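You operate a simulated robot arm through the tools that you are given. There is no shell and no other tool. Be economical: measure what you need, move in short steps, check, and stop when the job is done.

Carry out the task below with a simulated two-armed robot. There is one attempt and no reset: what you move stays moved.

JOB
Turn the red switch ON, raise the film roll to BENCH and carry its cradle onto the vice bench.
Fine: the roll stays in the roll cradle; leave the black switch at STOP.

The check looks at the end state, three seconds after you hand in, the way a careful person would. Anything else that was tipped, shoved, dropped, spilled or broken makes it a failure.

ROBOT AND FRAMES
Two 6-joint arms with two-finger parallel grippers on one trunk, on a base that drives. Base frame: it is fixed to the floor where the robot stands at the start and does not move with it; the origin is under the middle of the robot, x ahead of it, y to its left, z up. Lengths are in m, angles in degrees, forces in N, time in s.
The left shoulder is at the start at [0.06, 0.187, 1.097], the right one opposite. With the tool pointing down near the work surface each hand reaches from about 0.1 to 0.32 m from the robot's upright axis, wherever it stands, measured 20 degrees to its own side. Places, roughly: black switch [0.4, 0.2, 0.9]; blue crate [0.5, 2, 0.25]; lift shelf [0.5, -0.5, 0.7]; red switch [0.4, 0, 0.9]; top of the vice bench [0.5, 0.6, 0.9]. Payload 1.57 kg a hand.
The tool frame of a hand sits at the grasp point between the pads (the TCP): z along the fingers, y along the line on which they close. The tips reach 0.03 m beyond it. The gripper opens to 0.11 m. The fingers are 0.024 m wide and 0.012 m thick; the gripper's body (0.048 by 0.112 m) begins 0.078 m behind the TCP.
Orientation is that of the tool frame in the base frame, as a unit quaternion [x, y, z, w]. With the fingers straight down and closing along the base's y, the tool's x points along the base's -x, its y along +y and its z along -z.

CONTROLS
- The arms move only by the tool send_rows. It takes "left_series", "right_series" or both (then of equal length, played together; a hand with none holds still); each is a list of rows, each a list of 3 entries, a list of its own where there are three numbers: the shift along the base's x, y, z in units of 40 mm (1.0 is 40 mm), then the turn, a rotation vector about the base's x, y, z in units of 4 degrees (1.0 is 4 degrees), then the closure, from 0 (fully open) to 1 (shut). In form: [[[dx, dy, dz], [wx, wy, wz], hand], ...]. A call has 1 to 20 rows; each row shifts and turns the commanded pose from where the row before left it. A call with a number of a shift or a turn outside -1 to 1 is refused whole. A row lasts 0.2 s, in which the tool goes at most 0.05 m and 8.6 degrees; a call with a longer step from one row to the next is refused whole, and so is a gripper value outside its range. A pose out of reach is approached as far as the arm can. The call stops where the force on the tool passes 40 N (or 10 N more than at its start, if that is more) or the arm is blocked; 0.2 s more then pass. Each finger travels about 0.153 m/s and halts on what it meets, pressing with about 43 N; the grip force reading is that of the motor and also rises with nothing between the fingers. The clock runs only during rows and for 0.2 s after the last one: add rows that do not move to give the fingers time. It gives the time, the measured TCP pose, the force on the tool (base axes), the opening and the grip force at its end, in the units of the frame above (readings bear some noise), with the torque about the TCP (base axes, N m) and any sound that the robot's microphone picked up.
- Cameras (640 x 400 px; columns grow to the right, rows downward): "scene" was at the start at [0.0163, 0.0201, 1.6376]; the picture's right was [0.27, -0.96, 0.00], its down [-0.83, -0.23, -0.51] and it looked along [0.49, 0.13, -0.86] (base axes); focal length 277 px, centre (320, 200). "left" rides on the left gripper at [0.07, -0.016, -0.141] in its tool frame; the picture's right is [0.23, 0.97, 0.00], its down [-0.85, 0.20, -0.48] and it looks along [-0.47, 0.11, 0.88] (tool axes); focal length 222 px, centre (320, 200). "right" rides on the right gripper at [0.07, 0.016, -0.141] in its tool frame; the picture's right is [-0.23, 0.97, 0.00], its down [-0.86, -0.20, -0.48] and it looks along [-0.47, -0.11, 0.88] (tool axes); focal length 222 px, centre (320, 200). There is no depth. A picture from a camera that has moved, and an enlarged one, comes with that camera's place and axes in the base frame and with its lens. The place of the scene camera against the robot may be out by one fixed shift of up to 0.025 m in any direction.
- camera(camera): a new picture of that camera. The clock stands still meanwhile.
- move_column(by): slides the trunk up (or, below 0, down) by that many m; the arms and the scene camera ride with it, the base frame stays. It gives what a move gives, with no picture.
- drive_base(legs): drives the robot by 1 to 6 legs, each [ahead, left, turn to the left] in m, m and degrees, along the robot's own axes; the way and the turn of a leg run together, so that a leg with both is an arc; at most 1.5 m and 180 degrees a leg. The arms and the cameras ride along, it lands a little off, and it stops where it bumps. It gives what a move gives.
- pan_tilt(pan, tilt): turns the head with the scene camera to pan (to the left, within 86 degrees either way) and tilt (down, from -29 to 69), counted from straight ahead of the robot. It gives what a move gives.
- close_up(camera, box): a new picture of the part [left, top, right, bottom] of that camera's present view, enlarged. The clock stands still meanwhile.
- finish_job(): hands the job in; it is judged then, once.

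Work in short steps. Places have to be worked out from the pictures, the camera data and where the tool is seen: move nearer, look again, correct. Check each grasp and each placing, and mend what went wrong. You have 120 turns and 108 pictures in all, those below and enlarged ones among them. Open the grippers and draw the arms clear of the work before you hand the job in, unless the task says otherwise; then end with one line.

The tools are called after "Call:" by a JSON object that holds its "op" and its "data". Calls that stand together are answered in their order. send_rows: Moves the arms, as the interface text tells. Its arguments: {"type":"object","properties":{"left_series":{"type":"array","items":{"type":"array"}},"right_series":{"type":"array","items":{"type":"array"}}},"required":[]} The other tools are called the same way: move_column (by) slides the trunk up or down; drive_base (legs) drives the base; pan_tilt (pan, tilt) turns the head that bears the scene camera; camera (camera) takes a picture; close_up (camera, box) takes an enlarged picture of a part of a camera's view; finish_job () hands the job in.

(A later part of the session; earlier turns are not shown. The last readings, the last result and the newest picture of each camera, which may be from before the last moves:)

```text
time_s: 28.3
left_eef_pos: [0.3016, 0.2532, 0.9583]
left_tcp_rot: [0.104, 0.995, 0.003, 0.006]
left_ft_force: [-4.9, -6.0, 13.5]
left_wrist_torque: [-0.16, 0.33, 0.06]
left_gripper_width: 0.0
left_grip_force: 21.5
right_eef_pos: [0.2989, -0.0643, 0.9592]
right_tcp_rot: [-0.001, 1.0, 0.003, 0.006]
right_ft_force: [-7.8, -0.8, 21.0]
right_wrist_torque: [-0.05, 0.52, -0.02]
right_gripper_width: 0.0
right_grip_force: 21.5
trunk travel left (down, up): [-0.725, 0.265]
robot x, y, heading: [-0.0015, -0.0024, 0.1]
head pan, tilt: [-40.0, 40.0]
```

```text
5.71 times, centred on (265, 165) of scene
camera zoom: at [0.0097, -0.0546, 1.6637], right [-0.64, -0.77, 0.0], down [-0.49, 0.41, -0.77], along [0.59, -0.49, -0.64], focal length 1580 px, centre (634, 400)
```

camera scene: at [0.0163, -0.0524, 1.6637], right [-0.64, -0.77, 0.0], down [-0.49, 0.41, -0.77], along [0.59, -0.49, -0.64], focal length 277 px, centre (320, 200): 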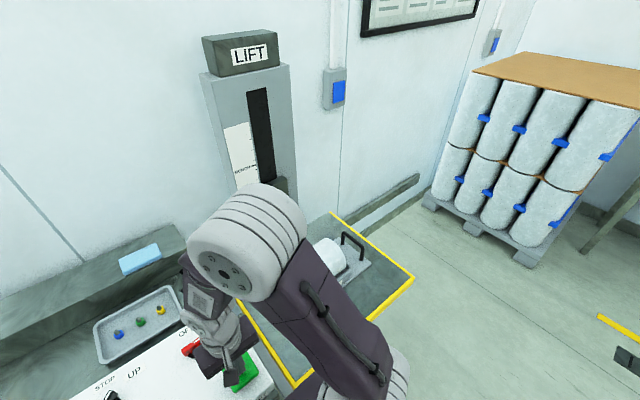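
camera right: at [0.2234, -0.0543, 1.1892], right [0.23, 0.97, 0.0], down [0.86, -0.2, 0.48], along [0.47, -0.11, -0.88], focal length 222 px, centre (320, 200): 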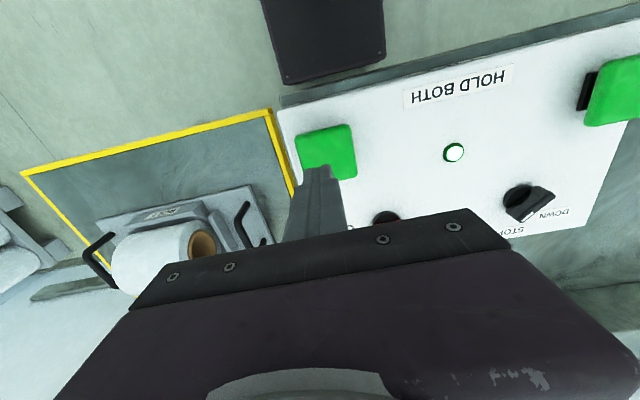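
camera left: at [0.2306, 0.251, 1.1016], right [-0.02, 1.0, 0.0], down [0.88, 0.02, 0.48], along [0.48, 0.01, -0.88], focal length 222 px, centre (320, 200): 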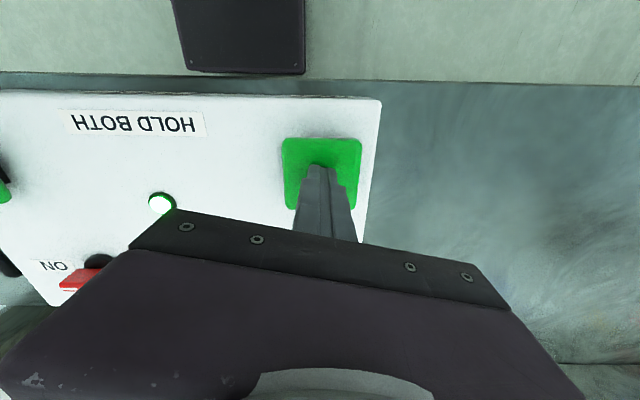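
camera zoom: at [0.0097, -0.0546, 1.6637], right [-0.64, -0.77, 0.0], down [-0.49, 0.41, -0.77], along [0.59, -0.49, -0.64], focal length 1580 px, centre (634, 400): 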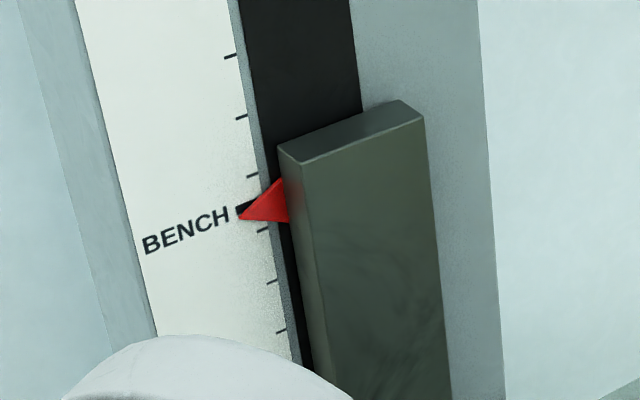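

The tip nearly coincides with the BENCH tick (within about 1 px, likely parallax). I release both buttons straight up and look again.

Call:
{"op": "send_rows", "data": {"left_series": [[[0, 0, 0.9], [0, 0, 0], 1], [[0, 0, 0.9], [0, 0, 0], 1], [[0, 0, 0.9], [0, 0, 0], 1]], "right_series": [[[0, 0, 0.9], [0, 0, 0], 1], [[0, 0, 0.9], [0, 0, 0], 1], [[0, 0, 0.9], [0, 0, 0], 1]]}}

Call:
{"op": "close_up", "data": {"camera": "scene", "box": [230, 130, 300, 200]}}

Call:
{"op": "camera", "data": {"camera": "scene"}}

```text
time_s: 29.1
left_eef_pos: [0.3052, 0.2544, 1.0658]
left_tcp_rot: [0.104, 0.995, 0.002, 0.005]
left_ft_force: [0.2, -0.1, -0.9]
left_wrist_torque: [0.0, 0.02, 0.01]
left_gripper_width: 0.0
left_grip_force: 21.0
right_eef_pos: [0.3014, -0.0631, 1.0655]
right_tcp_rot: [0.0, 1.0, 0.002, 0.005]
right_ft_force: [-0.5, -0.1, 0.6]
right_wrist_torque: [0.0, -0.01, 0.0]
right_gripper_width: 0.0002
right_grip_force: 20.8
trunk travel left (down, up): [-0.725, 0.265]
robot x, y, heading: [0.0016, -0.0015, 0.1]
head pan, tilt: [-40.0, 40.0]
```

```text
5.71 times, centred on (265, 165) of scene
camera zoom: at [0.0152, -0.0527, 1.6636], right [-0.64, -0.77, 0.0], down [-0.49, 0.41, -0.77], along [0.59, -0.49, -0.64], focal length 1580 px, centre (634, 400)
```

zoom: 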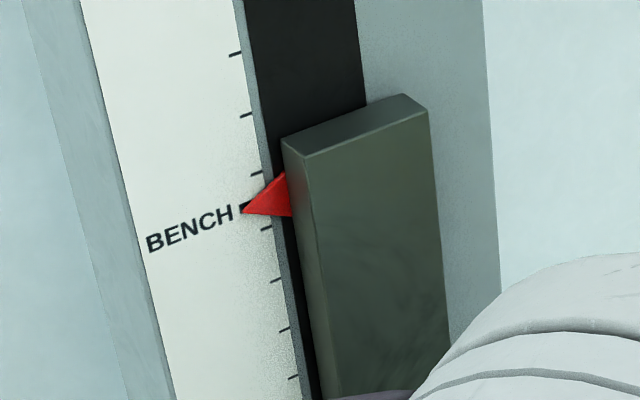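

```text
75 pictures are left
camera scene: at [0.0152, -0.0527, 1.6636], right [-0.64, -0.77, 0.0], down [-0.49, 0.41, -0.77], along [0.59, -0.49, -0.64], focal length 277 px, centre (320, 200)
```

scene: 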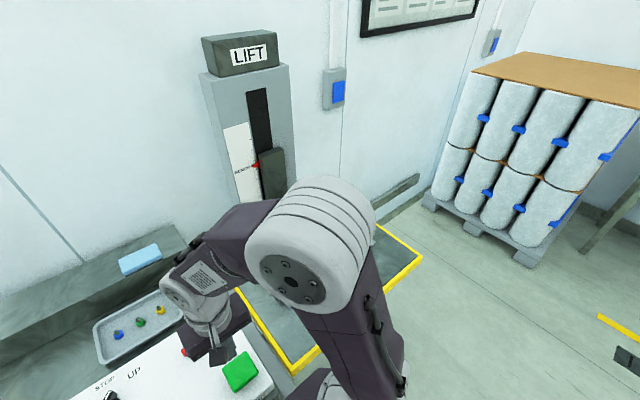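

The tip is on the BENCH tick within a few millimetres. Now the black switch goes back to STOP; its handle sits about 45° clockwise, so I bring the left hand over it turned by 44°.

Call:
{"op": "send_rows", "data": {"left_series": [[[0.41, -0.2, 0], [0, 0, -1], 0.5], [[0.41, -0.2, 0], [0, 0, -1], 0.5], [[0.41, -0.2, 0], [0, 0, -1], 0.5], [[0.41, -0.2, 0], [0, 0, -1], 0.5], [[0.41, -0.2, 0], [0, 0, -1], 0.5], [[0.41, -0.2, 0], [0, 0, -1], 0.5], [[0.41, -0.2, 0], [0, 0, -1], 0.5], [[0.43, -0.2, 0], [0, 0, -1], 0.5], [[0, 0, -0.7], [0, 0, 0], 0.5], [[0, 0, -0.7], [0, 0, 0], 0.5], [[0, 0, 0], [0, 0, 0], 0.5]]}}

Call:
{"op": "camera", "data": {"camera": "left"}}

```text
time_s: 31.5
left_eef_pos: [0.4377, 0.1906, 1.0092]
left_tcp_rot: [0.374, 0.927, 0.001, 0.004]
left_ft_force: [0.8, -0.5, 0.4]
left_wrist_torque: [-0.01, 0.01, 0.02]
left_gripper_width: 0.055
left_grip_force: 0.0
right_eef_pos: [0.3025, -0.0624, 1.0664]
right_tcp_rot: [0.0, 1.0, 0.003, 0.005]
right_ft_force: [0.2, -0.4, -0.5]
right_wrist_torque: [0.01, -0.02, -0.01]
right_gripper_width: 0.0001
right_grip_force: 20.6
trunk travel left (down, up): [-0.725, 0.265]
robot x, y, heading: [-0.0035, -0.0038, -0.0]
head pan, tilt: [-40.0, 40.0]
```

```text
74 pictures are left
camera left: at [0.3751, 0.2259, 1.149], right [0.51, 0.86, 0.0], down [0.75, -0.45, 0.49], along [0.42, -0.25, -0.87], focal length 222 px, centre (320, 200)
```

left: 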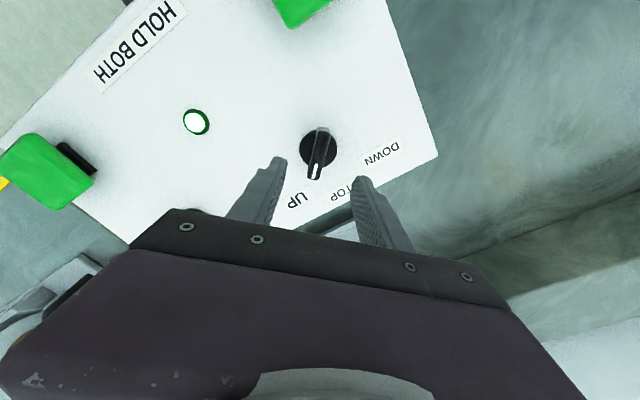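

The hand is aligned with the handle. I descend, grip, and turn it back 44° counter-clockwise.

Call:
{"op": "send_rows", "data": {"left_series": [[[0, -0.02, -0.85], [0, 0, 0], 0.5], [[0, 0, -0.85], [0, 0, 0], 0.5], [[0, 0, 0], [0, 0, 0], 0.8], [[0, 0, 0], [0, 0, 0], 1], [[0, 0, 0], [0, 0, 0], 1], [[0, 0, 0], [0, 0, 1], 1], [[0, 0, 0], [0, 0, 1], 1], [[0, 0, 0], [0, 0, 1], 1], [[0, 0, 0], [0, 0, 1], 1], [[0, 0, 0], [0, 0, 1], 1], [[0, 0, 0], [0, 0, 1], 1], [[0, 0, 0], [0, 0, 1], 1], [[0, 0, 0], [0, 0, 1], 1], [[0, 0, 0], [0, 0, 1], 1], [[0, 0, 0], [0, 0, 1], 1], [[0, 0, 0], [0, 0, 1], 1]]}}

Call:
{"op": "camera", "data": {"camera": "left"}}

```text
time_s: 34.9
left_eef_pos: [0.4377, 0.1903, 0.9407]
left_tcp_rot: [-0.001, 1.0, 0.002, 0.005]
left_ft_force: [-12.3, -6.6, -15.8]
left_wrist_torque: [-0.88, 0.35, 0.01]
left_gripper_width: 0.014
left_grip_force: 30.1
right_eef_pos: [0.3018, -0.0634, 1.0649]
right_tcp_rot: [-0.001, 1.0, 0.003, 0.005]
right_ft_force: [1.1, 0.0, -0.3]
right_wrist_torque: [-0.01, 0.0, -0.01]
right_gripper_width: 0.0
right_grip_force: 21.7
trunk travel left (down, up): [-0.725, 0.265]
robot x, y, heading: [-0.0015, -0.0017, -0.1]
head pan, tilt: [-40.0, 40.0]
```

```text
73 pictures are left
camera left: at [0.3668, 0.1714, 1.081], right [-0.23, 0.97, 0.0], down [0.85, 0.2, 0.49], along [0.47, 0.11, -0.87], focal length 222 px, centre (320, 200)
```

left: 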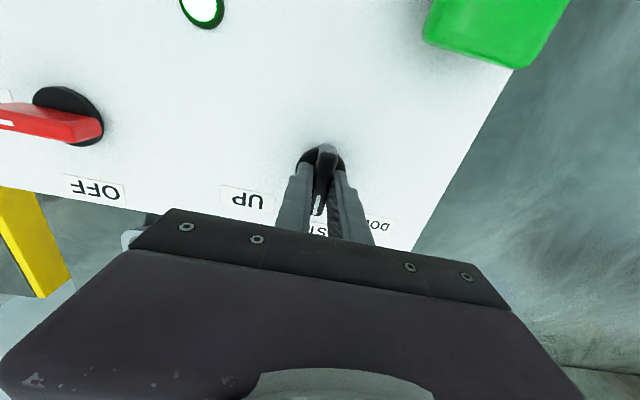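

The handle is back at the STOP angle. I release and raise the hand to check it.

Call:
{"op": "send_rows", "data": {"left_series": [[[0, 0, 0], [0, 0, 0], 0.5], [[0, 0, 0], [0, 0, 0], 0.5], [[0, 0, 0.9], [0, 0, 0], 0.5], [[0, 0, 0.9], [0, 0, 0], 0.5], [[0, 0, 0.9], [0, 0, 0], 0.5], [[0, 0, 0.9], [0, 0, 0], 0.5]]}}

Call:
{"op": "camera", "data": {"camera": "left"}}

Call:
{"op": "pan_tilt", "data": {"pan": 60, "tilt": 40}}

Call:
{"op": "camera", "data": {"camera": "scene"}}

```text
time_s: 36.3
left_eef_pos: [0.4386, 0.1904, 1.0852]
left_tcp_rot: [0.0, 1.0, 0.003, 0.005]
left_ft_force: [0.0, 0.3, -0.1]
left_wrist_torque: [-0.01, -0.02, 0.01]
left_gripper_width: 0.0549
left_grip_force: 0.1
right_eef_pos: [0.3015, -0.063, 1.0649]
right_tcp_rot: [0.0, 1.0, 0.003, 0.005]
right_ft_force: [-0.3, -0.3, 0.3]
right_wrist_torque: [0.03, 0.0, 0.03]
right_gripper_width: 0.0
right_grip_force: 21.0
trunk travel left (down, up): [-0.725, 0.265]
robot x, y, heading: [0.0, 0.0012, 0.1]
head pan, tilt: [-40.0, 40.0]
```

```text
72 pictures are left
camera left: at [0.3661, 0.1715, 1.2252], right [-0.23, 0.97, 0.0], down [0.85, 0.2, 0.49], along [0.47, 0.11, -0.87], focal length 222 px, centre (320, 200)
```

left: 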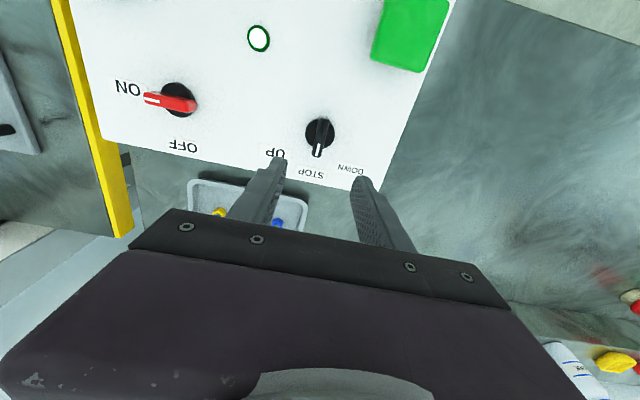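

```text
time_s: 38.0
left_eef_pos: [0.439, 0.1897, 1.0844]
left_tcp_rot: [-0.001, 1.0, 0.003, 0.004]
left_ft_force: [0.2, -0.3, 0.4]
left_wrist_torque: [-0.02, -0.03, 0.0]
left_gripper_width: 0.0549
left_grip_force: 0.2
right_eef_pos: [0.3024, -0.0628, 1.0654]
right_tcp_rot: [-0.001, 1.0, 0.003, 0.004]
right_ft_force: [1.2, -0.8, 0.6]
right_wrist_torque: [-0.01, 0.01, 0.02]
right_gripper_width: 0.0
right_grip_force: 21.5
trunk travel left (down, up): [-0.725, 0.265]
robot x, y, heading: [0.0007, 0.0021, 0.3]
head pan, tilt: [60.0, 40.0]
```

```text
71 pictures are left
camera scene: at [-0.006, 0.0758, 1.6637], right [0.87, -0.5, 0.0], down [-0.32, -0.56, -0.77], along [0.38, 0.66, -0.64], focal length 277 px, centre (320, 200)
```

scene: 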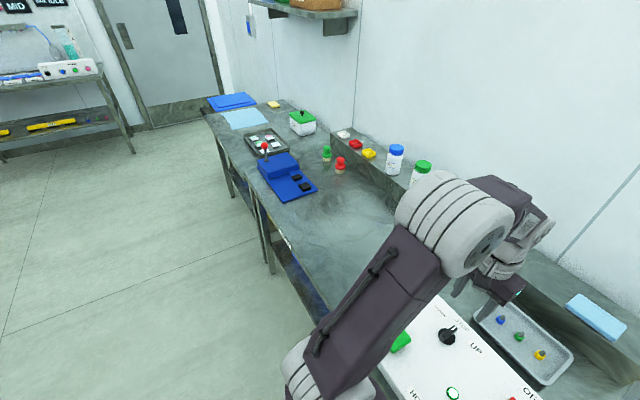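

Black is at STOP and the free bench area lies between the console and the vice. I raise both hands and strafe right toward the lift.

Call:
{"op": "send_rows", "data": {"left_series": [[[-0.6, 0.3, 0.9], [0, 0, 0], 0], [[-0.6, 0.3, 0.9], [0, 0, 0], 0], [[-0.6, 0.2, 0.9], [0, 0, 0], 0], [[-0.4, 0, 0.9], [0, 0, 0], 0]], "right_series": [[[0.3, -0.7, 0.9], [0, 0, 0], 0], [[0.3, -0.7, 0.9], [0, 0, 0], 0], [[0.3, -0.7, 0.9], [0, 0, 0], 0], [[0, 0, 0.9], [0, 0, 0], 0]]}}

Call:
{"op": "drive_base", "data": {"legs": [[0, -0.45, 0]]}}

Call:
{"op": "pan_tilt", "data": {"pan": -20, "tilt": 50}}

Call:
{"op": "camera", "data": {"camera": "scene"}}

Call:
{"op": "camera", "data": {"camera": "right"}}

Call:
{"op": "camera", "data": {"camera": "left"}}

```text
time_s: 39.0
left_eef_pos: [0.3469, 0.2232, 1.2298]
left_tcp_rot: [0.0, 1.0, 0.002, 0.003]
left_ft_force: [-0.8, 0.3, 0.5]
left_wrist_torque: [-0.01, -0.03, -0.01]
left_gripper_width: 0.1103
left_grip_force: 0.1
right_eef_pos: [0.3377, -0.1465, 1.2093]
right_tcp_rot: [0.0, 1.0, 0.003, 0.005]
right_ft_force: [-0.4, 0.1, 0.7]
right_wrist_torque: [0.02, -0.01, -0.02]
right_gripper_width: 0.11
right_grip_force: 0.0
trunk travel left (down, up): [-0.725, 0.265]
robot x, y, heading: [0.003, 0.0002, 0.1]
head pan, tilt: [60.0, 40.0]
```

```text
time_s: 41.8
left_eef_pos: [0.3492, -0.2293, 1.2288]
left_tcp_rot: [0.001, 1.0, 0.002, 0.005]
left_ft_force: [1.1, -0.1, -0.2]
left_wrist_torque: [0.0, 0.01, 0.01]
left_gripper_width: 0.1099
left_grip_force: 0.0
right_eef_pos: [0.3389, -0.5982, 1.2095]
right_tcp_rot: [0.0, 1.0, 0.002, 0.005]
right_ft_force: [-0.2, 0.0, -0.2]
right_wrist_torque: [0.01, 0.0, 0.0]
right_gripper_width: 0.1098
right_grip_force: 0.1
trunk travel left (down, up): [-0.725, 0.265]
robot x, y, heading: [-0.0039, -0.4513, 0.1]
head pan, tilt: [60.0, 40.0]
```

```text
time_s: 43.3
left_eef_pos: [0.3475, -0.2302, 1.2297]
left_tcp_rot: [0.0, 1.0, 0.002, 0.004]
left_ft_force: [0.3, 0.4, -0.4]
left_wrist_torque: [-0.01, 0.0, -0.01]
left_gripper_width: 0.11
left_grip_force: 0.0
right_eef_pos: [0.3393, -0.5991, 1.2089]
right_tcp_rot: [0.0, 1.0, 0.002, 0.004]
right_ft_force: [0.2, -0.7, -0.5]
right_wrist_torque: [-0.04, -0.01, -0.01]
right_gripper_width: 0.11
right_grip_force: 0.0
trunk travel left (down, up): [-0.725, 0.265]
robot x, y, heading: [0.0013, -0.4521, -0.1]
head pan, tilt: [-20.0, 50.0]
```

```text
70 pictures are left
camera scene: at [0.0237, -0.4764, 1.6496], right [-0.34, -0.94, 0.0], down [-0.72, 0.26, -0.64], along [0.6, -0.22, -0.77], focal length 277 px, centre (320, 200)
```

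scene: 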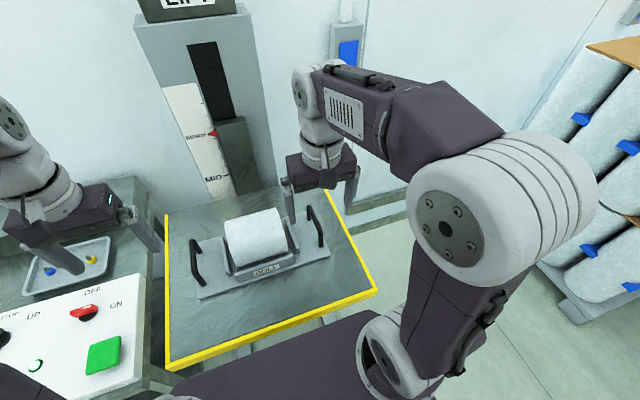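

```text
69 pictures are left
camera right: at [0.2673, -0.5826, 1.3496], right [0.23, 0.97, 0.01], down [0.85, -0.2, 0.49], along [0.47, -0.11, -0.87], focal length 222 px, centre (320, 200)
```

right: 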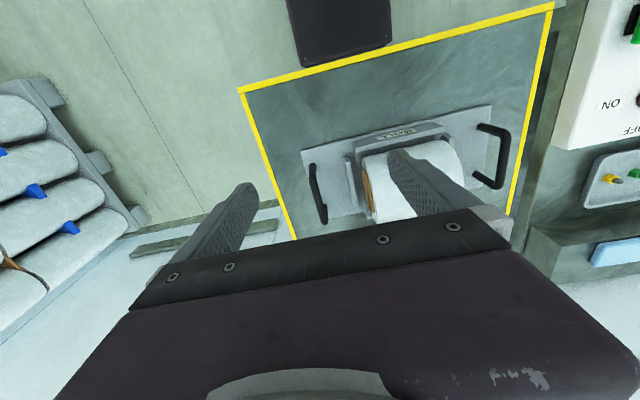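

```text
68 pictures are left
camera left: at [0.2784, -0.2479, 1.3687], right [-0.23, 0.97, 0.0], down [0.85, 0.2, 0.49], along [0.47, 0.11, -0.87], focal length 222 px, centre (320, 200)
```

left: 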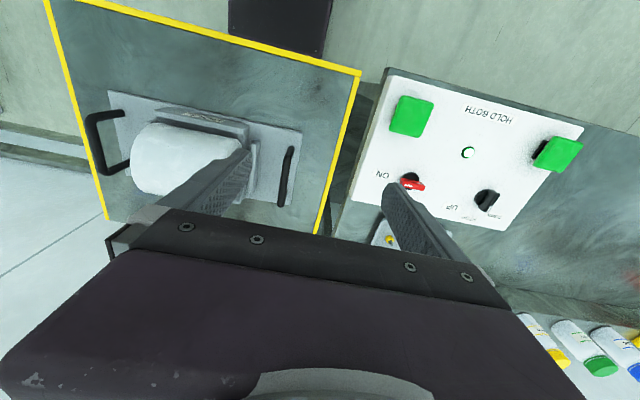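

Triangulating from the two wrist pictures, the handle bars sit at about [0.473, -0.273, 0.948] and [0.473, -0.635, 0.950], running along x. I bring both hands above them and look again.

Call:
{"op": "send_rows", "data": {"left_series": [[[0.52, -0.18, -0.7], [0, 0, 0], 0.4], [[0.52, -0.18, -0.7], [0, 0, 0], 0.4], [[0.52, -0.18, -0.7], [0, 0, 0], 0.4], [[0.52, -0.18, -0.7], [0, 0, 0], 0.4], [[0.52, -0.18, -0.7], [0, 0, 0], 0.4], [[0.52, -0.18, -0.7], [0, 0, 0], 0.4], [[0, 0, 0], [0, 0, 0], 0.4]], "right_series": [[[0.56, -0.15, -0.62], [0, 0, 0], 0.4], [[0.56, -0.15, -0.62], [0, 0, 0], 0.4], [[0.56, -0.15, -0.62], [0, 0, 0], 0.4], [[0.56, -0.15, -0.62], [0, 0, 0], 0.4], [[0.56, -0.15, -0.62], [0, 0, 0], 0.4], [[0.56, -0.15, -0.62], [0, 0, 0], 0.4], [[0, 0, 0], [0, 0, 0], 0.4]]}}

Call:
{"op": "camera", "data": {"camera": "right"}}

Call:
{"op": "camera", "data": {"camera": "left"}}

Call:
{"op": "camera", "data": {"camera": "scene"}}

```text
time_s: 44.9
left_eef_pos: [0.4725, -0.2737, 1.0595]
left_tcp_rot: [0.001, 1.0, 0.003, 0.005]
left_ft_force: [0.0, -0.3, 0.9]
left_wrist_torque: [-0.01, -0.03, -0.02]
left_gripper_width: 0.0659
left_grip_force: 0.0
right_eef_pos: [0.4734, -0.6344, 1.0606]
right_tcp_rot: [0.0, 1.0, 0.002, 0.005]
right_ft_force: [0.0, 0.0, 0.2]
right_wrist_torque: [0.03, 0.0, -0.02]
right_gripper_width: 0.066
right_grip_force: 0.0
trunk travel left (down, up): [-0.725, 0.265]
robot x, y, heading: [-0.0, -0.4507, 0.1]
head pan, tilt: [-20.0, 50.0]
```

```text
67 pictures are left
camera right: at [0.4012, -0.6185, 1.201], right [0.23, 0.97, 0.01], down [0.85, -0.2, 0.49], along [0.48, -0.11, -0.87], focal length 222 px, centre (320, 200)
```

right: 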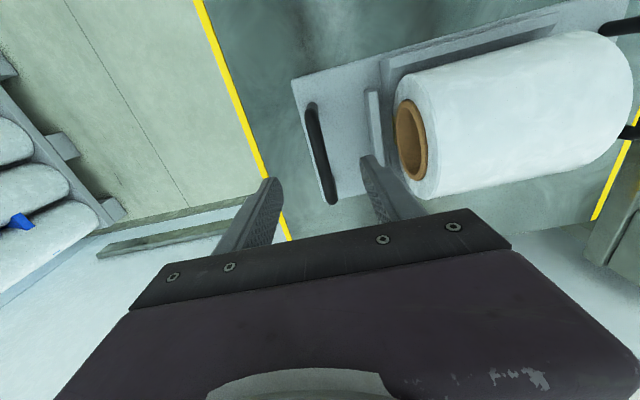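

```text
66 pictures are left
camera left: at [0.402, -0.291, 1.2], right [-0.23, 0.97, 0.0], down [0.85, 0.2, 0.49], along [0.47, 0.11, -0.87], focal length 222 px, centre (320, 200)
```

left: 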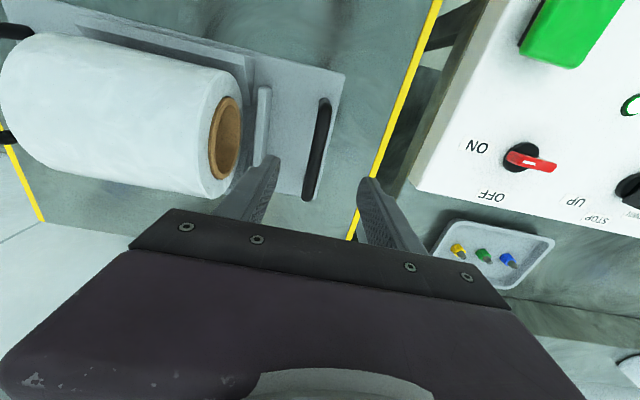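

```text
65 pictures are left
camera scene: at [0.0221, -0.4763, 1.6496], right [-0.34, -0.94, 0.0], down [-0.72, 0.26, -0.64], along [0.6, -0.22, -0.77], focal length 277 px, centre (320, 200)
```

scene: 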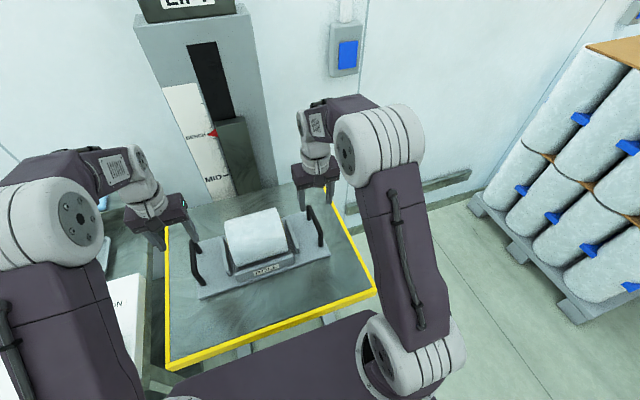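

Refined bar mid-points: left [0.482, -0.277], right [0.485, -0.636]. I descend around the bars with 66 mm openings, then check.

Call:
{"op": "send_rows", "data": {"left_series": [[[0.25, -0.1, -0.6], [0, 0, 0], 0.4], [[0, 0, -0.7], [0, 0, 0], 0.4], [[0, 0, -0.7], [0, 0, 0], 0.4], [[0, 0, -0.7], [0, 0, 0], 0.4], [[0, 0, 0], [0, 0, 0], 0.4]], "right_series": [[[0.25, -0.05, -0.6], [0, 0, 0], 0.4], [[0, 0, -0.7], [0, 0, 0], 0.4], [[0, 0, -0.7], [0, 0, 0], 0.4], [[0, 0, -0.7], [0, 0, 0], 0.4], [[0, 0, 0], [0, 0, 0], 0.4]]}}

Call:
{"op": "camera", "data": {"camera": "right"}}

Call:
{"op": "camera", "data": {"camera": "left"}}

```text
time_s: 46.1
left_eef_pos: [0.4834, -0.277, 0.9531]
left_tcp_rot: [0.001, 1.0, 0.003, 0.004]
left_ft_force: [-0.9, 0.3, -0.2]
left_wrist_torque: [0.03, -0.03, 0.02]
left_gripper_width: 0.0663
left_grip_force: 0.0
right_eef_pos: [0.4831, -0.6362, 0.9533]
right_tcp_rot: [0.0, 1.0, 0.003, 0.006]
right_ft_force: [-0.7, 0.3, 0.1]
right_wrist_torque: [0.0, 0.02, 0.0]
right_gripper_width: 0.0659
right_grip_force: 0.0
trunk travel left (down, up): [-0.725, 0.265]
robot x, y, heading: [-0.0003, -0.4522, 0.1]
head pan, tilt: [-20.0, 50.0]
```

```text
64 pictures are left
camera right: at [0.411, -0.6206, 1.0932], right [0.23, 0.97, 0.01], down [0.85, -0.2, 0.49], along [0.48, -0.11, -0.87], focal length 222 px, centre (320, 200)
```

right: 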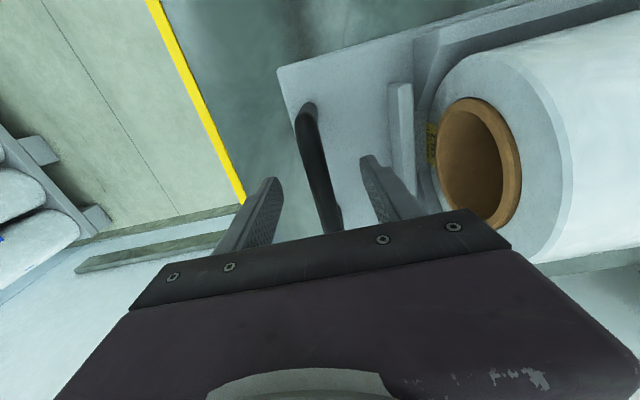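

```text
63 pictures are left
camera left: at [0.4122, -0.295, 1.0929], right [-0.23, 0.97, 0.0], down [0.85, 0.2, 0.49], along [0.47, 0.11, -0.87], focal length 222 px, centre (320, 200)
```

left: 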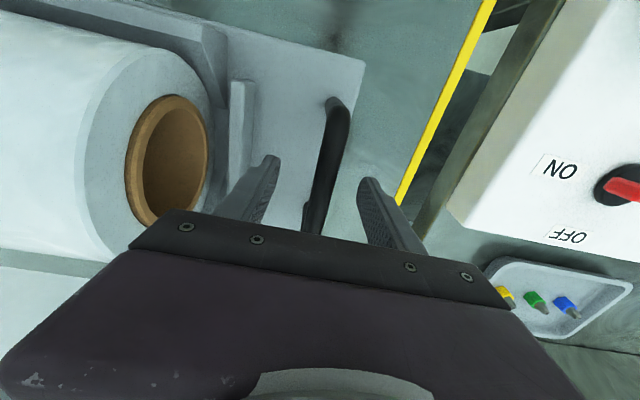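

Both bars lie between the fingers. I close both grippers.

Call:
{"op": "send_rows", "data": {"left_series": [[[0, 0, -0.1], [0, 0, 0], 0.6], [[0, 0, 0], [0, 0, 0], 0.8], [[0, 0, 0], [0, 0, 0], 1], [[0, 0, 0], [0, 0, 0], 1], [[0, 0, 0], [0, 0, 0], 1]], "right_series": [[[0, 0, -0.1], [0, 0, 0], 0.6], [[0, 0, 0], [0, 0, 0], 0.8], [[0, 0, 0], [0, 0, 0], 1], [[0, 0, 0], [0, 0, 0], 1], [[0, 0, 0], [0, 0, 0], 1]]}}

Call:
{"op": "camera", "data": {"camera": "right"}}

Call:
{"op": "camera", "data": {"camera": "left"}}

```text
time_s: 47.3
left_eef_pos: [0.4837, -0.2757, 0.9482]
left_tcp_rot: [0.0, 1.0, 0.003, 0.004]
left_ft_force: [-0.8, 3.5, -0.3]
left_wrist_torque: [0.05, -0.43, 0.55]
left_gripper_width: 0.0157
left_grip_force: 31.3
right_eef_pos: [0.4831, -0.6374, 0.9481]
right_tcp_rot: [0.0, 1.0, 0.002, 0.002]
right_ft_force: [-1.9, 0.0, -2.2]
right_wrist_torque: [0.05, -0.54, 0.55]
right_gripper_width: 0.0155
right_grip_force: 31.0
trunk travel left (down, up): [-0.725, 0.265]
robot x, y, heading: [-0.0003, -0.454, 0.1]
head pan, tilt: [-20.0, 50.0]
```

```text
62 pictures are left
camera right: at [0.4122, -0.6203, 1.088], right [0.23, 0.97, 0.01], down [0.85, -0.2, 0.48], along [0.47, -0.11, -0.88], focal length 222 px, centre (320, 200)
```

right: 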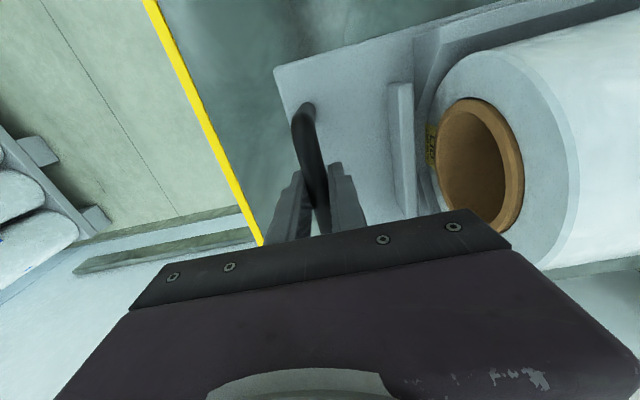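

```text
61 pictures are left
camera left: at [0.4135, -0.2948, 1.0883], right [-0.23, 0.97, 0.0], down [0.85, 0.2, 0.49], along [0.47, 0.11, -0.87], focal length 222 px, centre (320, 200)
```

left: 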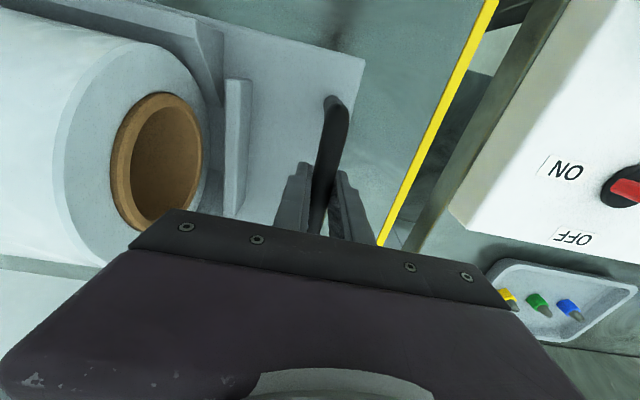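

Both grips are on 15.6 mm bars. I lift a couple of centimetres slowly and read the forces.

Call:
{"op": "send_rows", "data": {"left_series": [[[0, 0, 0.2], [0, 0, 0], 1], [[0, 0, 0.2], [0, 0, 0], 1], [[0, 0, 0.2], [0, 0, 0], 1], [[0, 0, 0], [0, 0, 0], 1]], "right_series": [[[0, 0, 0.2], [0, 0, 0], 1], [[0, 0, 0.2], [0, 0, 0], 1], [[0, 0, 0.2], [0, 0, 0], 1], [[0, 0, 0], [0, 0, 0], 1]]}}

Call:
{"op": "camera", "data": {"camera": "scene"}}

```text
time_s: 48.3
left_eef_pos: [0.4821, -0.2775, 0.9756]
left_tcp_rot: [0.0, 1.0, 0.001, 0.005]
left_ft_force: [-0.4, -1.6, 2.9]
left_wrist_torque: [-0.06, 0.14, 0.63]
left_gripper_width: 0.0157
left_grip_force: 30.8
right_eef_pos: [0.4826, -0.637, 0.9739]
right_tcp_rot: [0.0, 1.0, 0.002, 0.006]
right_ft_force: [-2.3, 0.8, 6.2]
right_wrist_torque: [0.01, 0.11, 0.63]
right_gripper_width: 0.0155
right_grip_force: 31.0
trunk travel left (down, up): [-0.725, 0.265]
robot x, y, heading: [-0.0007, -0.4522, -0.1]
head pan, tilt: [-20.0, 50.0]
```

```text
60 pictures are left
camera scene: at [0.0216, -0.4766, 1.6499], right [-0.34, -0.94, 0.0], down [-0.72, 0.26, -0.64], along [0.6, -0.22, -0.77], focal length 277 px, centre (320, 200)
```

scene: 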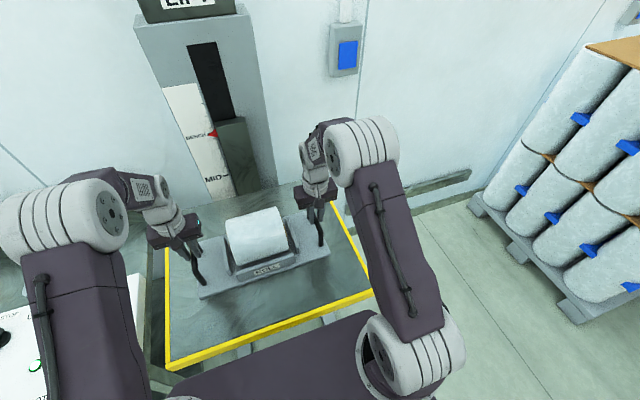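

Forces do not show a carried load. I zoom in to see whether the cradle actually rose.

Call:
{"op": "close_up", "data": {"camera": "scene", "box": [130, 160, 370, 320]}}

Call:
{"op": "camera", "data": {"camera": "left"}}

Call:
{"op": "camera", "data": {"camera": "right"}}

```text
2.50 times, centred on (250, 240) of scene
camera zoom: at [0.0216, -0.4766, 1.6499], right [-0.34, -0.94, 0.0], down [-0.72, 0.26, -0.64], along [0.6, -0.22, -0.77], focal length 692 px, centre (495, 100)
```

zoom: 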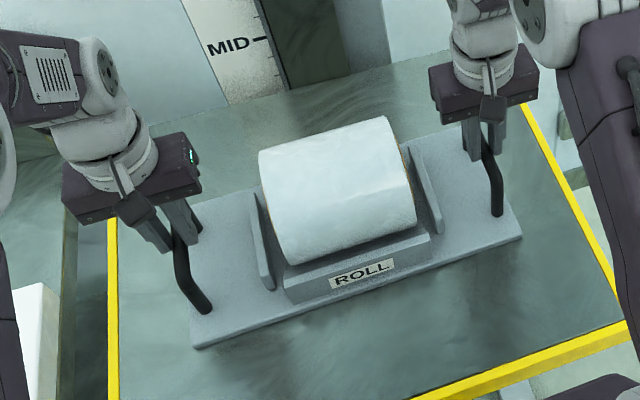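

```text
58 pictures are left
camera left: at [0.4118, -0.2952, 1.114], right [-0.23, 0.97, 0.0], down [0.85, 0.2, 0.49], along [0.47, 0.11, -0.87], focal length 222 px, centre (320, 200)
```

left: 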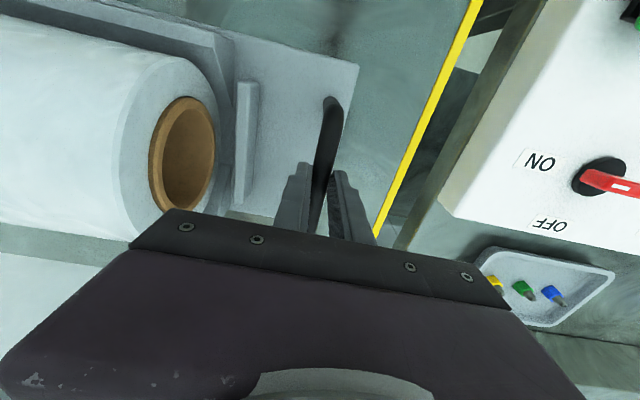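

```text
57 pictures are left
camera right: at [0.4106, -0.6209, 1.1138], right [0.23, 0.97, 0.01], down [0.85, -0.2, 0.49], along [0.48, -0.1, -0.87], focal length 222 px, centre (320, 200)
```

right: 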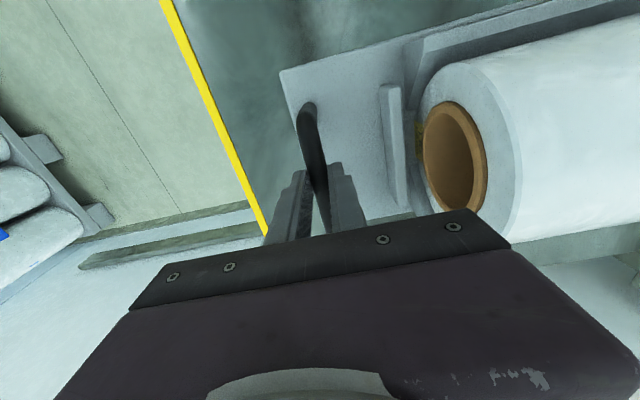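

The bars slipped through the fingers and the cradle stayed put. I reopen, go back down a bit lower, regrip and lift only a few millimetres to read the load.

Call:
{"op": "send_rows", "data": {"left_series": [[[0, 0, 0], [0, 0, 0], 0.6], [[0, 0, 0], [0, 0, 0], 0.6], [[0, 0, -0.5], [0, 0, 0], 0.6], [[0, 0, -0.5], [0, 0, 0], 0.6], [[0, 0, 0], [0, 0, 0], 1], [[0, 0, 0], [0, 0, 0], 1], [[0, 0, 0], [0, 0, 0], 1], [[0, 0, 0], [0, 0, 0], 1], [[0, 0, 0.1], [0, 0, 0], 1]], "right_series": [[[0, 0, 0], [0, 0, 0], 0.6], [[0, 0, 0], [0, 0, 0], 0.6], [[0, 0, -0.5], [0, 0, 0], 0.6], [[0, 0, -0.5], [0, 0, 0], 0.6], [[0, 0, 0], [0, 0, 0], 1], [[0, 0, 0], [0, 0, 0], 1], [[0, 0, 0], [0, 0, 0], 1], [[0, 0, 0], [0, 0, 0], 1], [[0, 0, 0.1], [0, 0, 0], 1]]}}

Call:
{"op": "send_rows", "data": {"left_series": [[[0, 0, 0.05], [0, 0, 0], 1]], "right_series": [[[0, 0, 0.05], [0, 0, 0], 1]]}}

Call:
{"op": "camera", "data": {"camera": "left"}}

```text
time_s: 50.3
left_eef_pos: [0.487, -0.2773, 0.9361]
left_tcp_rot: [0.001, 1.0, 0.003, 0.003]
left_ft_force: [3.8, -8.7, -12.1]
left_wrist_torque: [0.12, 0.27, 0.48]
left_gripper_width: 0.0155
left_grip_force: 31.5
right_eef_pos: [0.4852, -0.6375, 0.9341]
right_tcp_rot: [0.0, 1.0, 0.003, 0.003]
right_ft_force: [-1.9, 8.8, -11.4]
right_wrist_torque: [-0.14, -0.06, 0.42]
right_gripper_width: 0.0154
right_grip_force: 31.3
trunk travel left (down, up): [-0.725, 0.265]
robot x, y, heading: [0.0008, -0.4541, 0.1]
head pan, tilt: [-20.0, 50.0]
```

```text
time_s: 50.7
left_eef_pos: [0.4865, -0.2774, 0.9372]
left_tcp_rot: [0.001, 1.0, 0.002, 0.002]
left_ft_force: [3.5, -7.7, -11.5]
left_wrist_torque: [0.14, 0.12, 0.6]
left_gripper_width: 0.0156
left_grip_force: 31.5
right_eef_pos: [0.4849, -0.6381, 0.9361]
right_tcp_rot: [0.0, 1.0, 0.003, 0.003]
right_ft_force: [-1.9, 7.4, -12.9]
right_wrist_torque: [-0.14, 0.11, 0.53]
right_gripper_width: 0.0154
right_grip_force: 31.0
trunk travel left (down, up): [-0.725, 0.265]
robot x, y, heading: [-0.0015, -0.4515, 0.1]
head pan, tilt: [-20.0, 50.0]
```

```text
56 pictures are left
camera left: at [0.4155, -0.2952, 1.0777], right [-0.23, 0.97, 0.0], down [0.85, 0.2, 0.48], along [0.47, 0.11, -0.87], focal length 222 px, centre (320, 200)
```

left: 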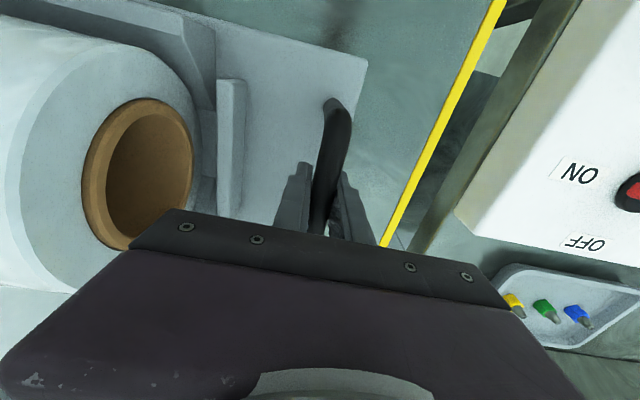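

Each hand now carries about 12 N. I lift another 8 mm gently and compare.

Call:
{"op": "send_rows", "data": {"left_series": [[[0, 0, 0.1], [0, 0, 0], 1], [[0, 0, 0.1], [0, 0, 0], 1]], "right_series": [[[0, 0, 0.1], [0, 0, 0], 1], [[0, 0, 0.1], [0, 0, 0], 1]]}}

Call:
{"op": "camera", "data": {"camera": "left"}}

Call:
{"op": "close_up", "data": {"camera": "scene", "box": [130, 160, 370, 320]}}

```text
time_s: 51.3
left_eef_pos: [0.487, -0.2776, 0.9465]
left_tcp_rot: [0.001, 1.0, 0.003, 0.003]
left_ft_force: [3.1, -10.9, -11.9]
left_wrist_torque: [0.18, -0.03, 0.6]
left_gripper_width: 0.0158
left_grip_force: 30.8
right_eef_pos: [0.4844, -0.6378, 0.9456]
right_tcp_rot: [0.0, 1.0, 0.003, 0.004]
right_ft_force: [-3.2, 11.1, -11.6]
right_wrist_torque: [-0.2, 0.23, 0.55]
right_gripper_width: 0.0156
right_grip_force: 31.2
trunk travel left (down, up): [-0.725, 0.265]
robot x, y, heading: [0.0013, -0.4536, -0.1]
head pan, tilt: [-20.0, 50.0]
```

```text
55 pictures are left
camera left: at [0.4154, -0.2953, 1.0857], right [-0.23, 0.97, 0.0], down [0.85, 0.2, 0.48], along [0.47, 0.11, -0.87], focal length 222 px, centre (320, 200)
```

left: 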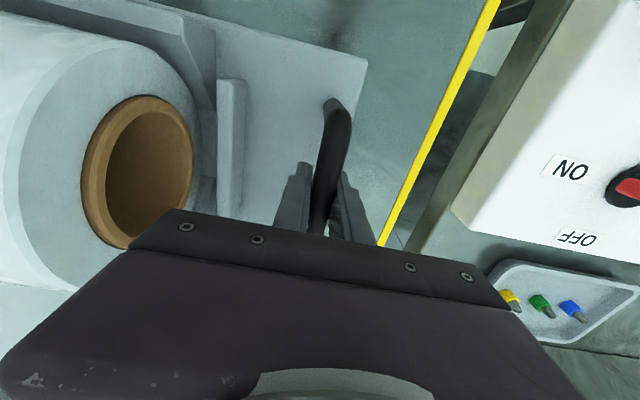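

```text
2.50 times, centred on (250, 240) of scene
camera zoom: at [0.0273, -0.4767, 1.6495], right [-0.34, -0.94, 0.0], down [-0.72, 0.26, -0.64], along [0.6, -0.22, -0.77], focal length 692 px, centre (495, 100)
```

zoom: 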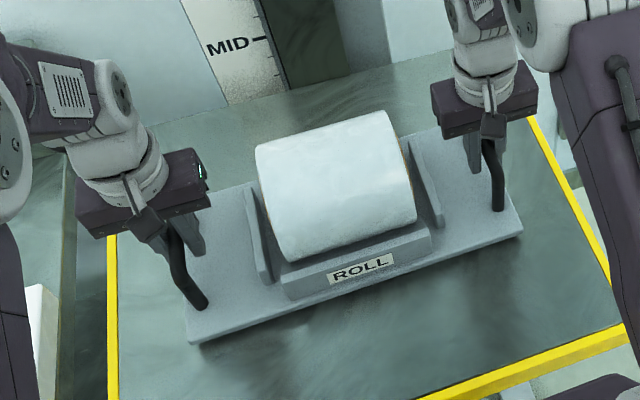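

The cradle now travels with the hands. I relax the 11 N mutual pull by 2 mm each and raise everything with the column so the geometry stays fixed.

Call:
{"op": "send_rows", "data": {"left_series": [[[0, -0.05, 0], [0, 0, 0], 1], [[0, 0, 0], [0, 0, 0], 1]], "right_series": [[[0, 0.05, 0], [0, 0, 0], 1], [[0, 0, 0], [0, 0, 0], 1]]}}

Call:
{"op": "move_column", "data": {"by": 0.03}}

Call:
{"op": "camera", "data": {"camera": "left"}}

Call:
{"op": "camera", "data": {"camera": "right"}}

```text
time_s: 51.9
left_eef_pos: [0.4857, -0.2776, 0.9469]
left_tcp_rot: [0.0, 1.0, 0.003, 0.002]
left_ft_force: [3.4, 28.6, -12.1]
left_wrist_torque: [-0.37, -0.09, 0.54]
left_gripper_width: 0.0157
left_grip_force: 31.1
right_eef_pos: [0.4851, -0.6371, 0.944]
right_tcp_rot: [0.0, 1.0, 0.0, 0.004]
right_ft_force: [-2.6, -28.0, -11.4]
right_wrist_torque: [0.45, 0.24, 0.54]
right_gripper_width: 0.0155
right_grip_force: 31.7
trunk travel left (down, up): [-0.725, 0.265]
robot x, y, heading: [-0.0026, -0.4497, -0.1]
head pan, tilt: [-20.0, 50.0]
```

```text
time_s: 52.4
left_eef_pos: [0.4837, -0.2774, 0.9622]
left_tcp_rot: [0.001, 1.0, 0.003, 0.002]
left_ft_force: [3.0, 1.2, -13.2]
left_wrist_torque: [-0.06, 0.61, 0.44]
left_gripper_width: 0.0156
left_grip_force: 31.3
right_eef_pos: [0.4833, -0.6379, 0.9616]
right_tcp_rot: [-0.001, 1.0, 0.001, 0.002]
right_ft_force: [-3.7, -1.5, -11.3]
right_wrist_torque: [0.05, -0.46, 0.39]
right_gripper_width: 0.0156
right_grip_force: 31.4
trunk travel left (down, up): [-0.742, 0.248]
robot x, y, heading: [0.0007, -0.4547, 0.1]
head pan, tilt: [-20.0, 50.0]
stopped: the force on the tool passed its limit at 42 N (the readings are from after the stop); the commanded pose is now the measured one
```

```text
53 pictures are left
camera left: at [0.4139, -0.2959, 1.1023], right [-0.23, 0.97, 0.01], down [0.85, 0.2, 0.48], along [0.47, 0.12, -0.88], focal length 222 px, centre (320, 200)
```

left: 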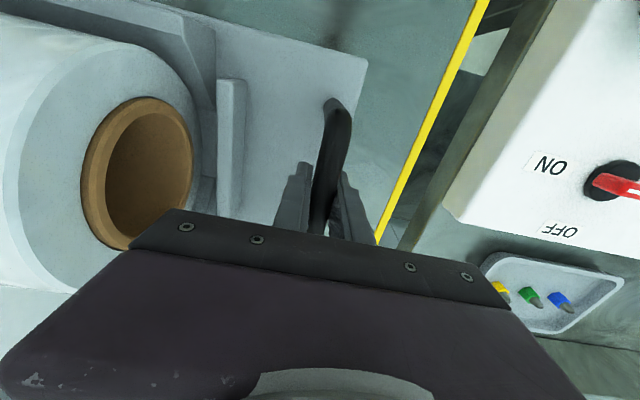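

```text
52 pictures are left
camera right: at [0.4124, -0.6207, 1.102], right [0.23, 0.97, 0.0], down [0.85, -0.2, 0.48], along [0.47, -0.11, -0.88], focal length 222 px, centre (320, 200)
```

right: 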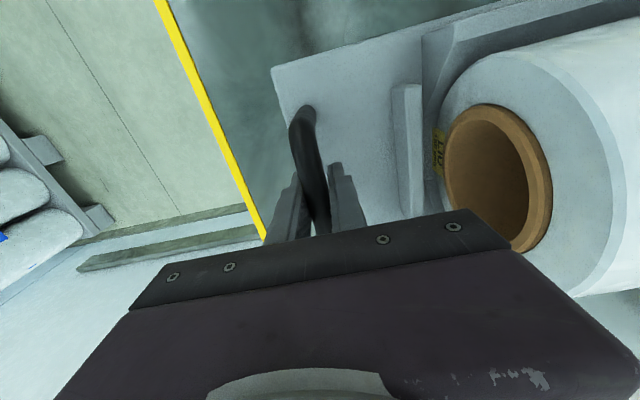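

The internal force is now near zero and the cradle hangs well. I continue raising with the column.

Call:
{"op": "move_column", "data": {"by": 0.06}}

Call:
{"op": "move_column", "data": {"by": 0.06}}

Call:
{"op": "camera", "data": {"camera": "scene"}}

```text
time_s: 53.4
left_eef_pos: [0.4863, -0.2768, 1.0219]
left_tcp_rot: [0.0, 1.0, 0.004, 0.002]
left_ft_force: [2.6, 5.2, -12.4]
left_wrist_torque: [-0.06, -0.06, 0.52]
left_gripper_width: 0.0158
left_grip_force: 31.4
right_eef_pos: [0.4854, -0.6376, 1.0217]
right_tcp_rot: [0.0, 1.0, 0.002, 0.003]
right_ft_force: [-1.9, -4.2, -12.5]
right_wrist_torque: [0.07, 0.22, 0.47]
right_gripper_width: 0.0156
right_grip_force: 31.4
trunk travel left (down, up): [-0.802, 0.188]
robot x, y, heading: [-0.0007, -0.4479, 0.0]
head pan, tilt: [-20.0, 50.0]
```

```text
time_s: 54.4
left_eef_pos: [0.487, -0.2766, 1.0824]
left_tcp_rot: [0.0, 1.0, 0.003, 0.003]
left_ft_force: [3.7, 6.4, -12.2]
left_wrist_torque: [-0.1, -0.09, 0.58]
left_gripper_width: 0.0156
left_grip_force: 31.5
right_eef_pos: [0.4849, -0.6373, 1.0809]
right_tcp_rot: [0.0, 1.0, 0.001, 0.003]
right_ft_force: [-3.4, -6.8, -11.9]
right_wrist_torque: [0.11, 0.2, 0.54]
right_gripper_width: 0.0154
right_grip_force: 31.1
trunk travel left (down, up): [-0.862, 0.128]
robot x, y, heading: [0.0028, -0.4526, 0.2]
head pan, tilt: [-20.0, 50.0]
```

```text
51 pictures are left
camera scene: at [0.0282, -0.4767, 1.786], right [-0.34, -0.94, 0.0], down [-0.72, 0.26, -0.64], along [0.6, -0.22, -0.77], focal length 277 px, centre (320, 200)
```

scene: 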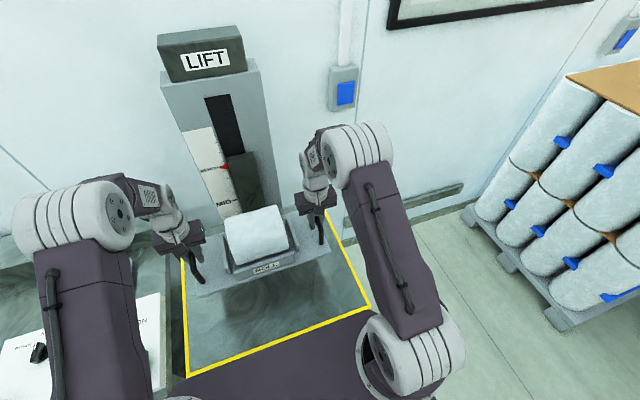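

The cradle hangs level, about 0.145 m above the shelf, clear of the console. I strafe left in parts.

Call:
{"op": "drive_base", "data": {"legs": [[0, 0.3, 0]]}}

Call:
{"op": "camera", "data": {"camera": "scene"}}

```text
time_s: 56.4
left_eef_pos: [0.4858, 0.0217, 1.0825]
left_tcp_rot: [0.0, 1.0, 0.004, 0.002]
left_ft_force: [2.7, 9.3, -12.0]
left_wrist_torque: [-0.18, 0.17, 0.52]
left_gripper_width: 0.0158
left_grip_force: 31.3
right_eef_pos: [0.4869, -0.3371, 1.0816]
right_tcp_rot: [0.0, 1.0, 0.002, 0.002]
right_ft_force: [-2.9, -10.3, -12.8]
right_wrist_torque: [0.17, -0.04, 0.53]
right_gripper_width: 0.0157
right_grip_force: 31.1
trunk travel left (down, up): [-0.862, 0.128]
robot x, y, heading: [-0.0012, -0.1506, 0.1]
head pan, tilt: [-20.0, 50.0]
```

```text
50 pictures are left
camera scene: at [0.0281, -0.1786, 1.786], right [-0.34, -0.94, 0.0], down [-0.72, 0.26, -0.64], along [0.6, -0.22, -0.77], focal length 277 px, centre (320, 200)
```

scene: 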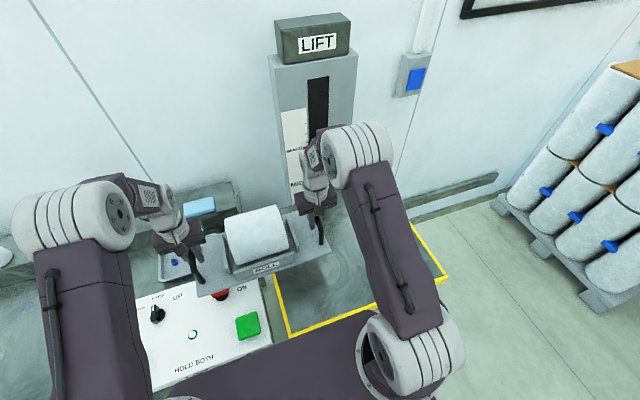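

All stable. I pan the head left and move on over the console.

Call:
{"op": "drive_base", "data": {"legs": [[0, 0.4, 0]]}}

Call:
{"op": "pan_tilt", "data": {"pan": 30, "tilt": 45}}

Call:
{"op": "camera", "data": {"camera": "scene"}}

Call:
{"op": "camera", "data": {"camera": "left"}}

```text
time_s: 58.9
left_eef_pos: [0.4865, 0.4227, 1.083]
left_tcp_rot: [0.002, 1.0, 0.004, 0.002]
left_ft_force: [2.0, 1.2, -12.4]
left_wrist_torque: [0.0, 0.02, 0.55]
left_gripper_width: 0.0155
left_grip_force: 31.1
right_eef_pos: [0.4852, 0.062, 1.0819]
right_tcp_rot: [0.0, 1.0, 0.001, 0.004]
right_ft_force: [-3.1, -2.0, -11.5]
right_wrist_torque: [0.03, 0.2, 0.52]
right_gripper_width: 0.0157
right_grip_force: 31.1
trunk travel left (down, up): [-0.862, 0.128]
robot x, y, heading: [0.0005, 0.2497, -0.1]
head pan, tilt: [-20.0, 50.0]
```

```text
time_s: 60.1
left_eef_pos: [0.4859, 0.4239, 1.0815]
left_tcp_rot: [0.002, 1.0, 0.004, 0.003]
left_ft_force: [2.7, 0.0, -12.1]
left_wrist_torque: [0.0, -0.02, 0.5]
left_gripper_width: 0.0155
left_grip_force: 31.4
right_eef_pos: [0.4852, 0.0639, 1.0797]
right_tcp_rot: [0.001, 1.0, 0.001, 0.002]
right_ft_force: [-2.7, -0.3, -11.7]
right_wrist_torque: [0.0, 0.16, 0.51]
right_gripper_width: 0.0155
right_grip_force: 31.4
trunk travel left (down, up): [-0.862, 0.128]
robot x, y, heading: [-0.0011, 0.2526, -0.0]
head pan, tilt: [30.0, 45.0]
```

```text
49 pictures are left
camera scene: at [0.0268, 0.2923, 1.793], right [0.5, -0.87, 0.0], down [-0.62, -0.35, -0.71], along [0.61, 0.35, -0.71], focal length 277 px, centre (320, 200)
```

scene: 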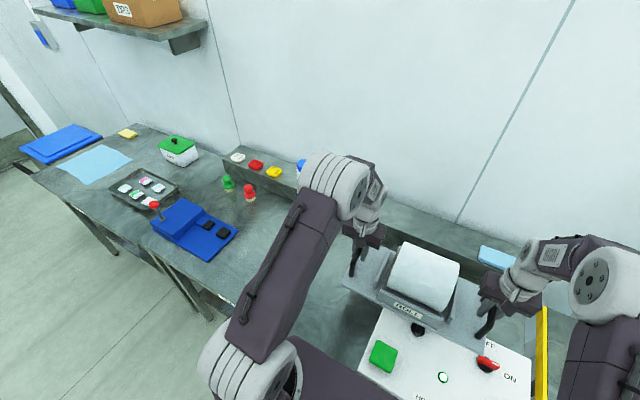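

```text
48 pictures are left
camera left: at [0.4167, 0.4054, 1.2222], right [-0.22, 0.97, 0.01], down [0.85, 0.19, 0.48], along [0.47, 0.11, -0.87], focal length 222 px, centre (320, 200)
```

left: 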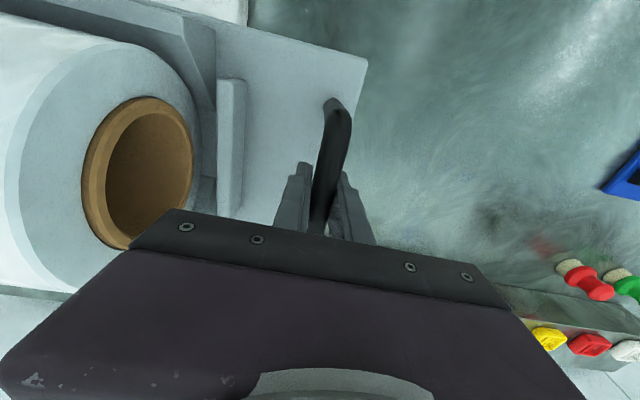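

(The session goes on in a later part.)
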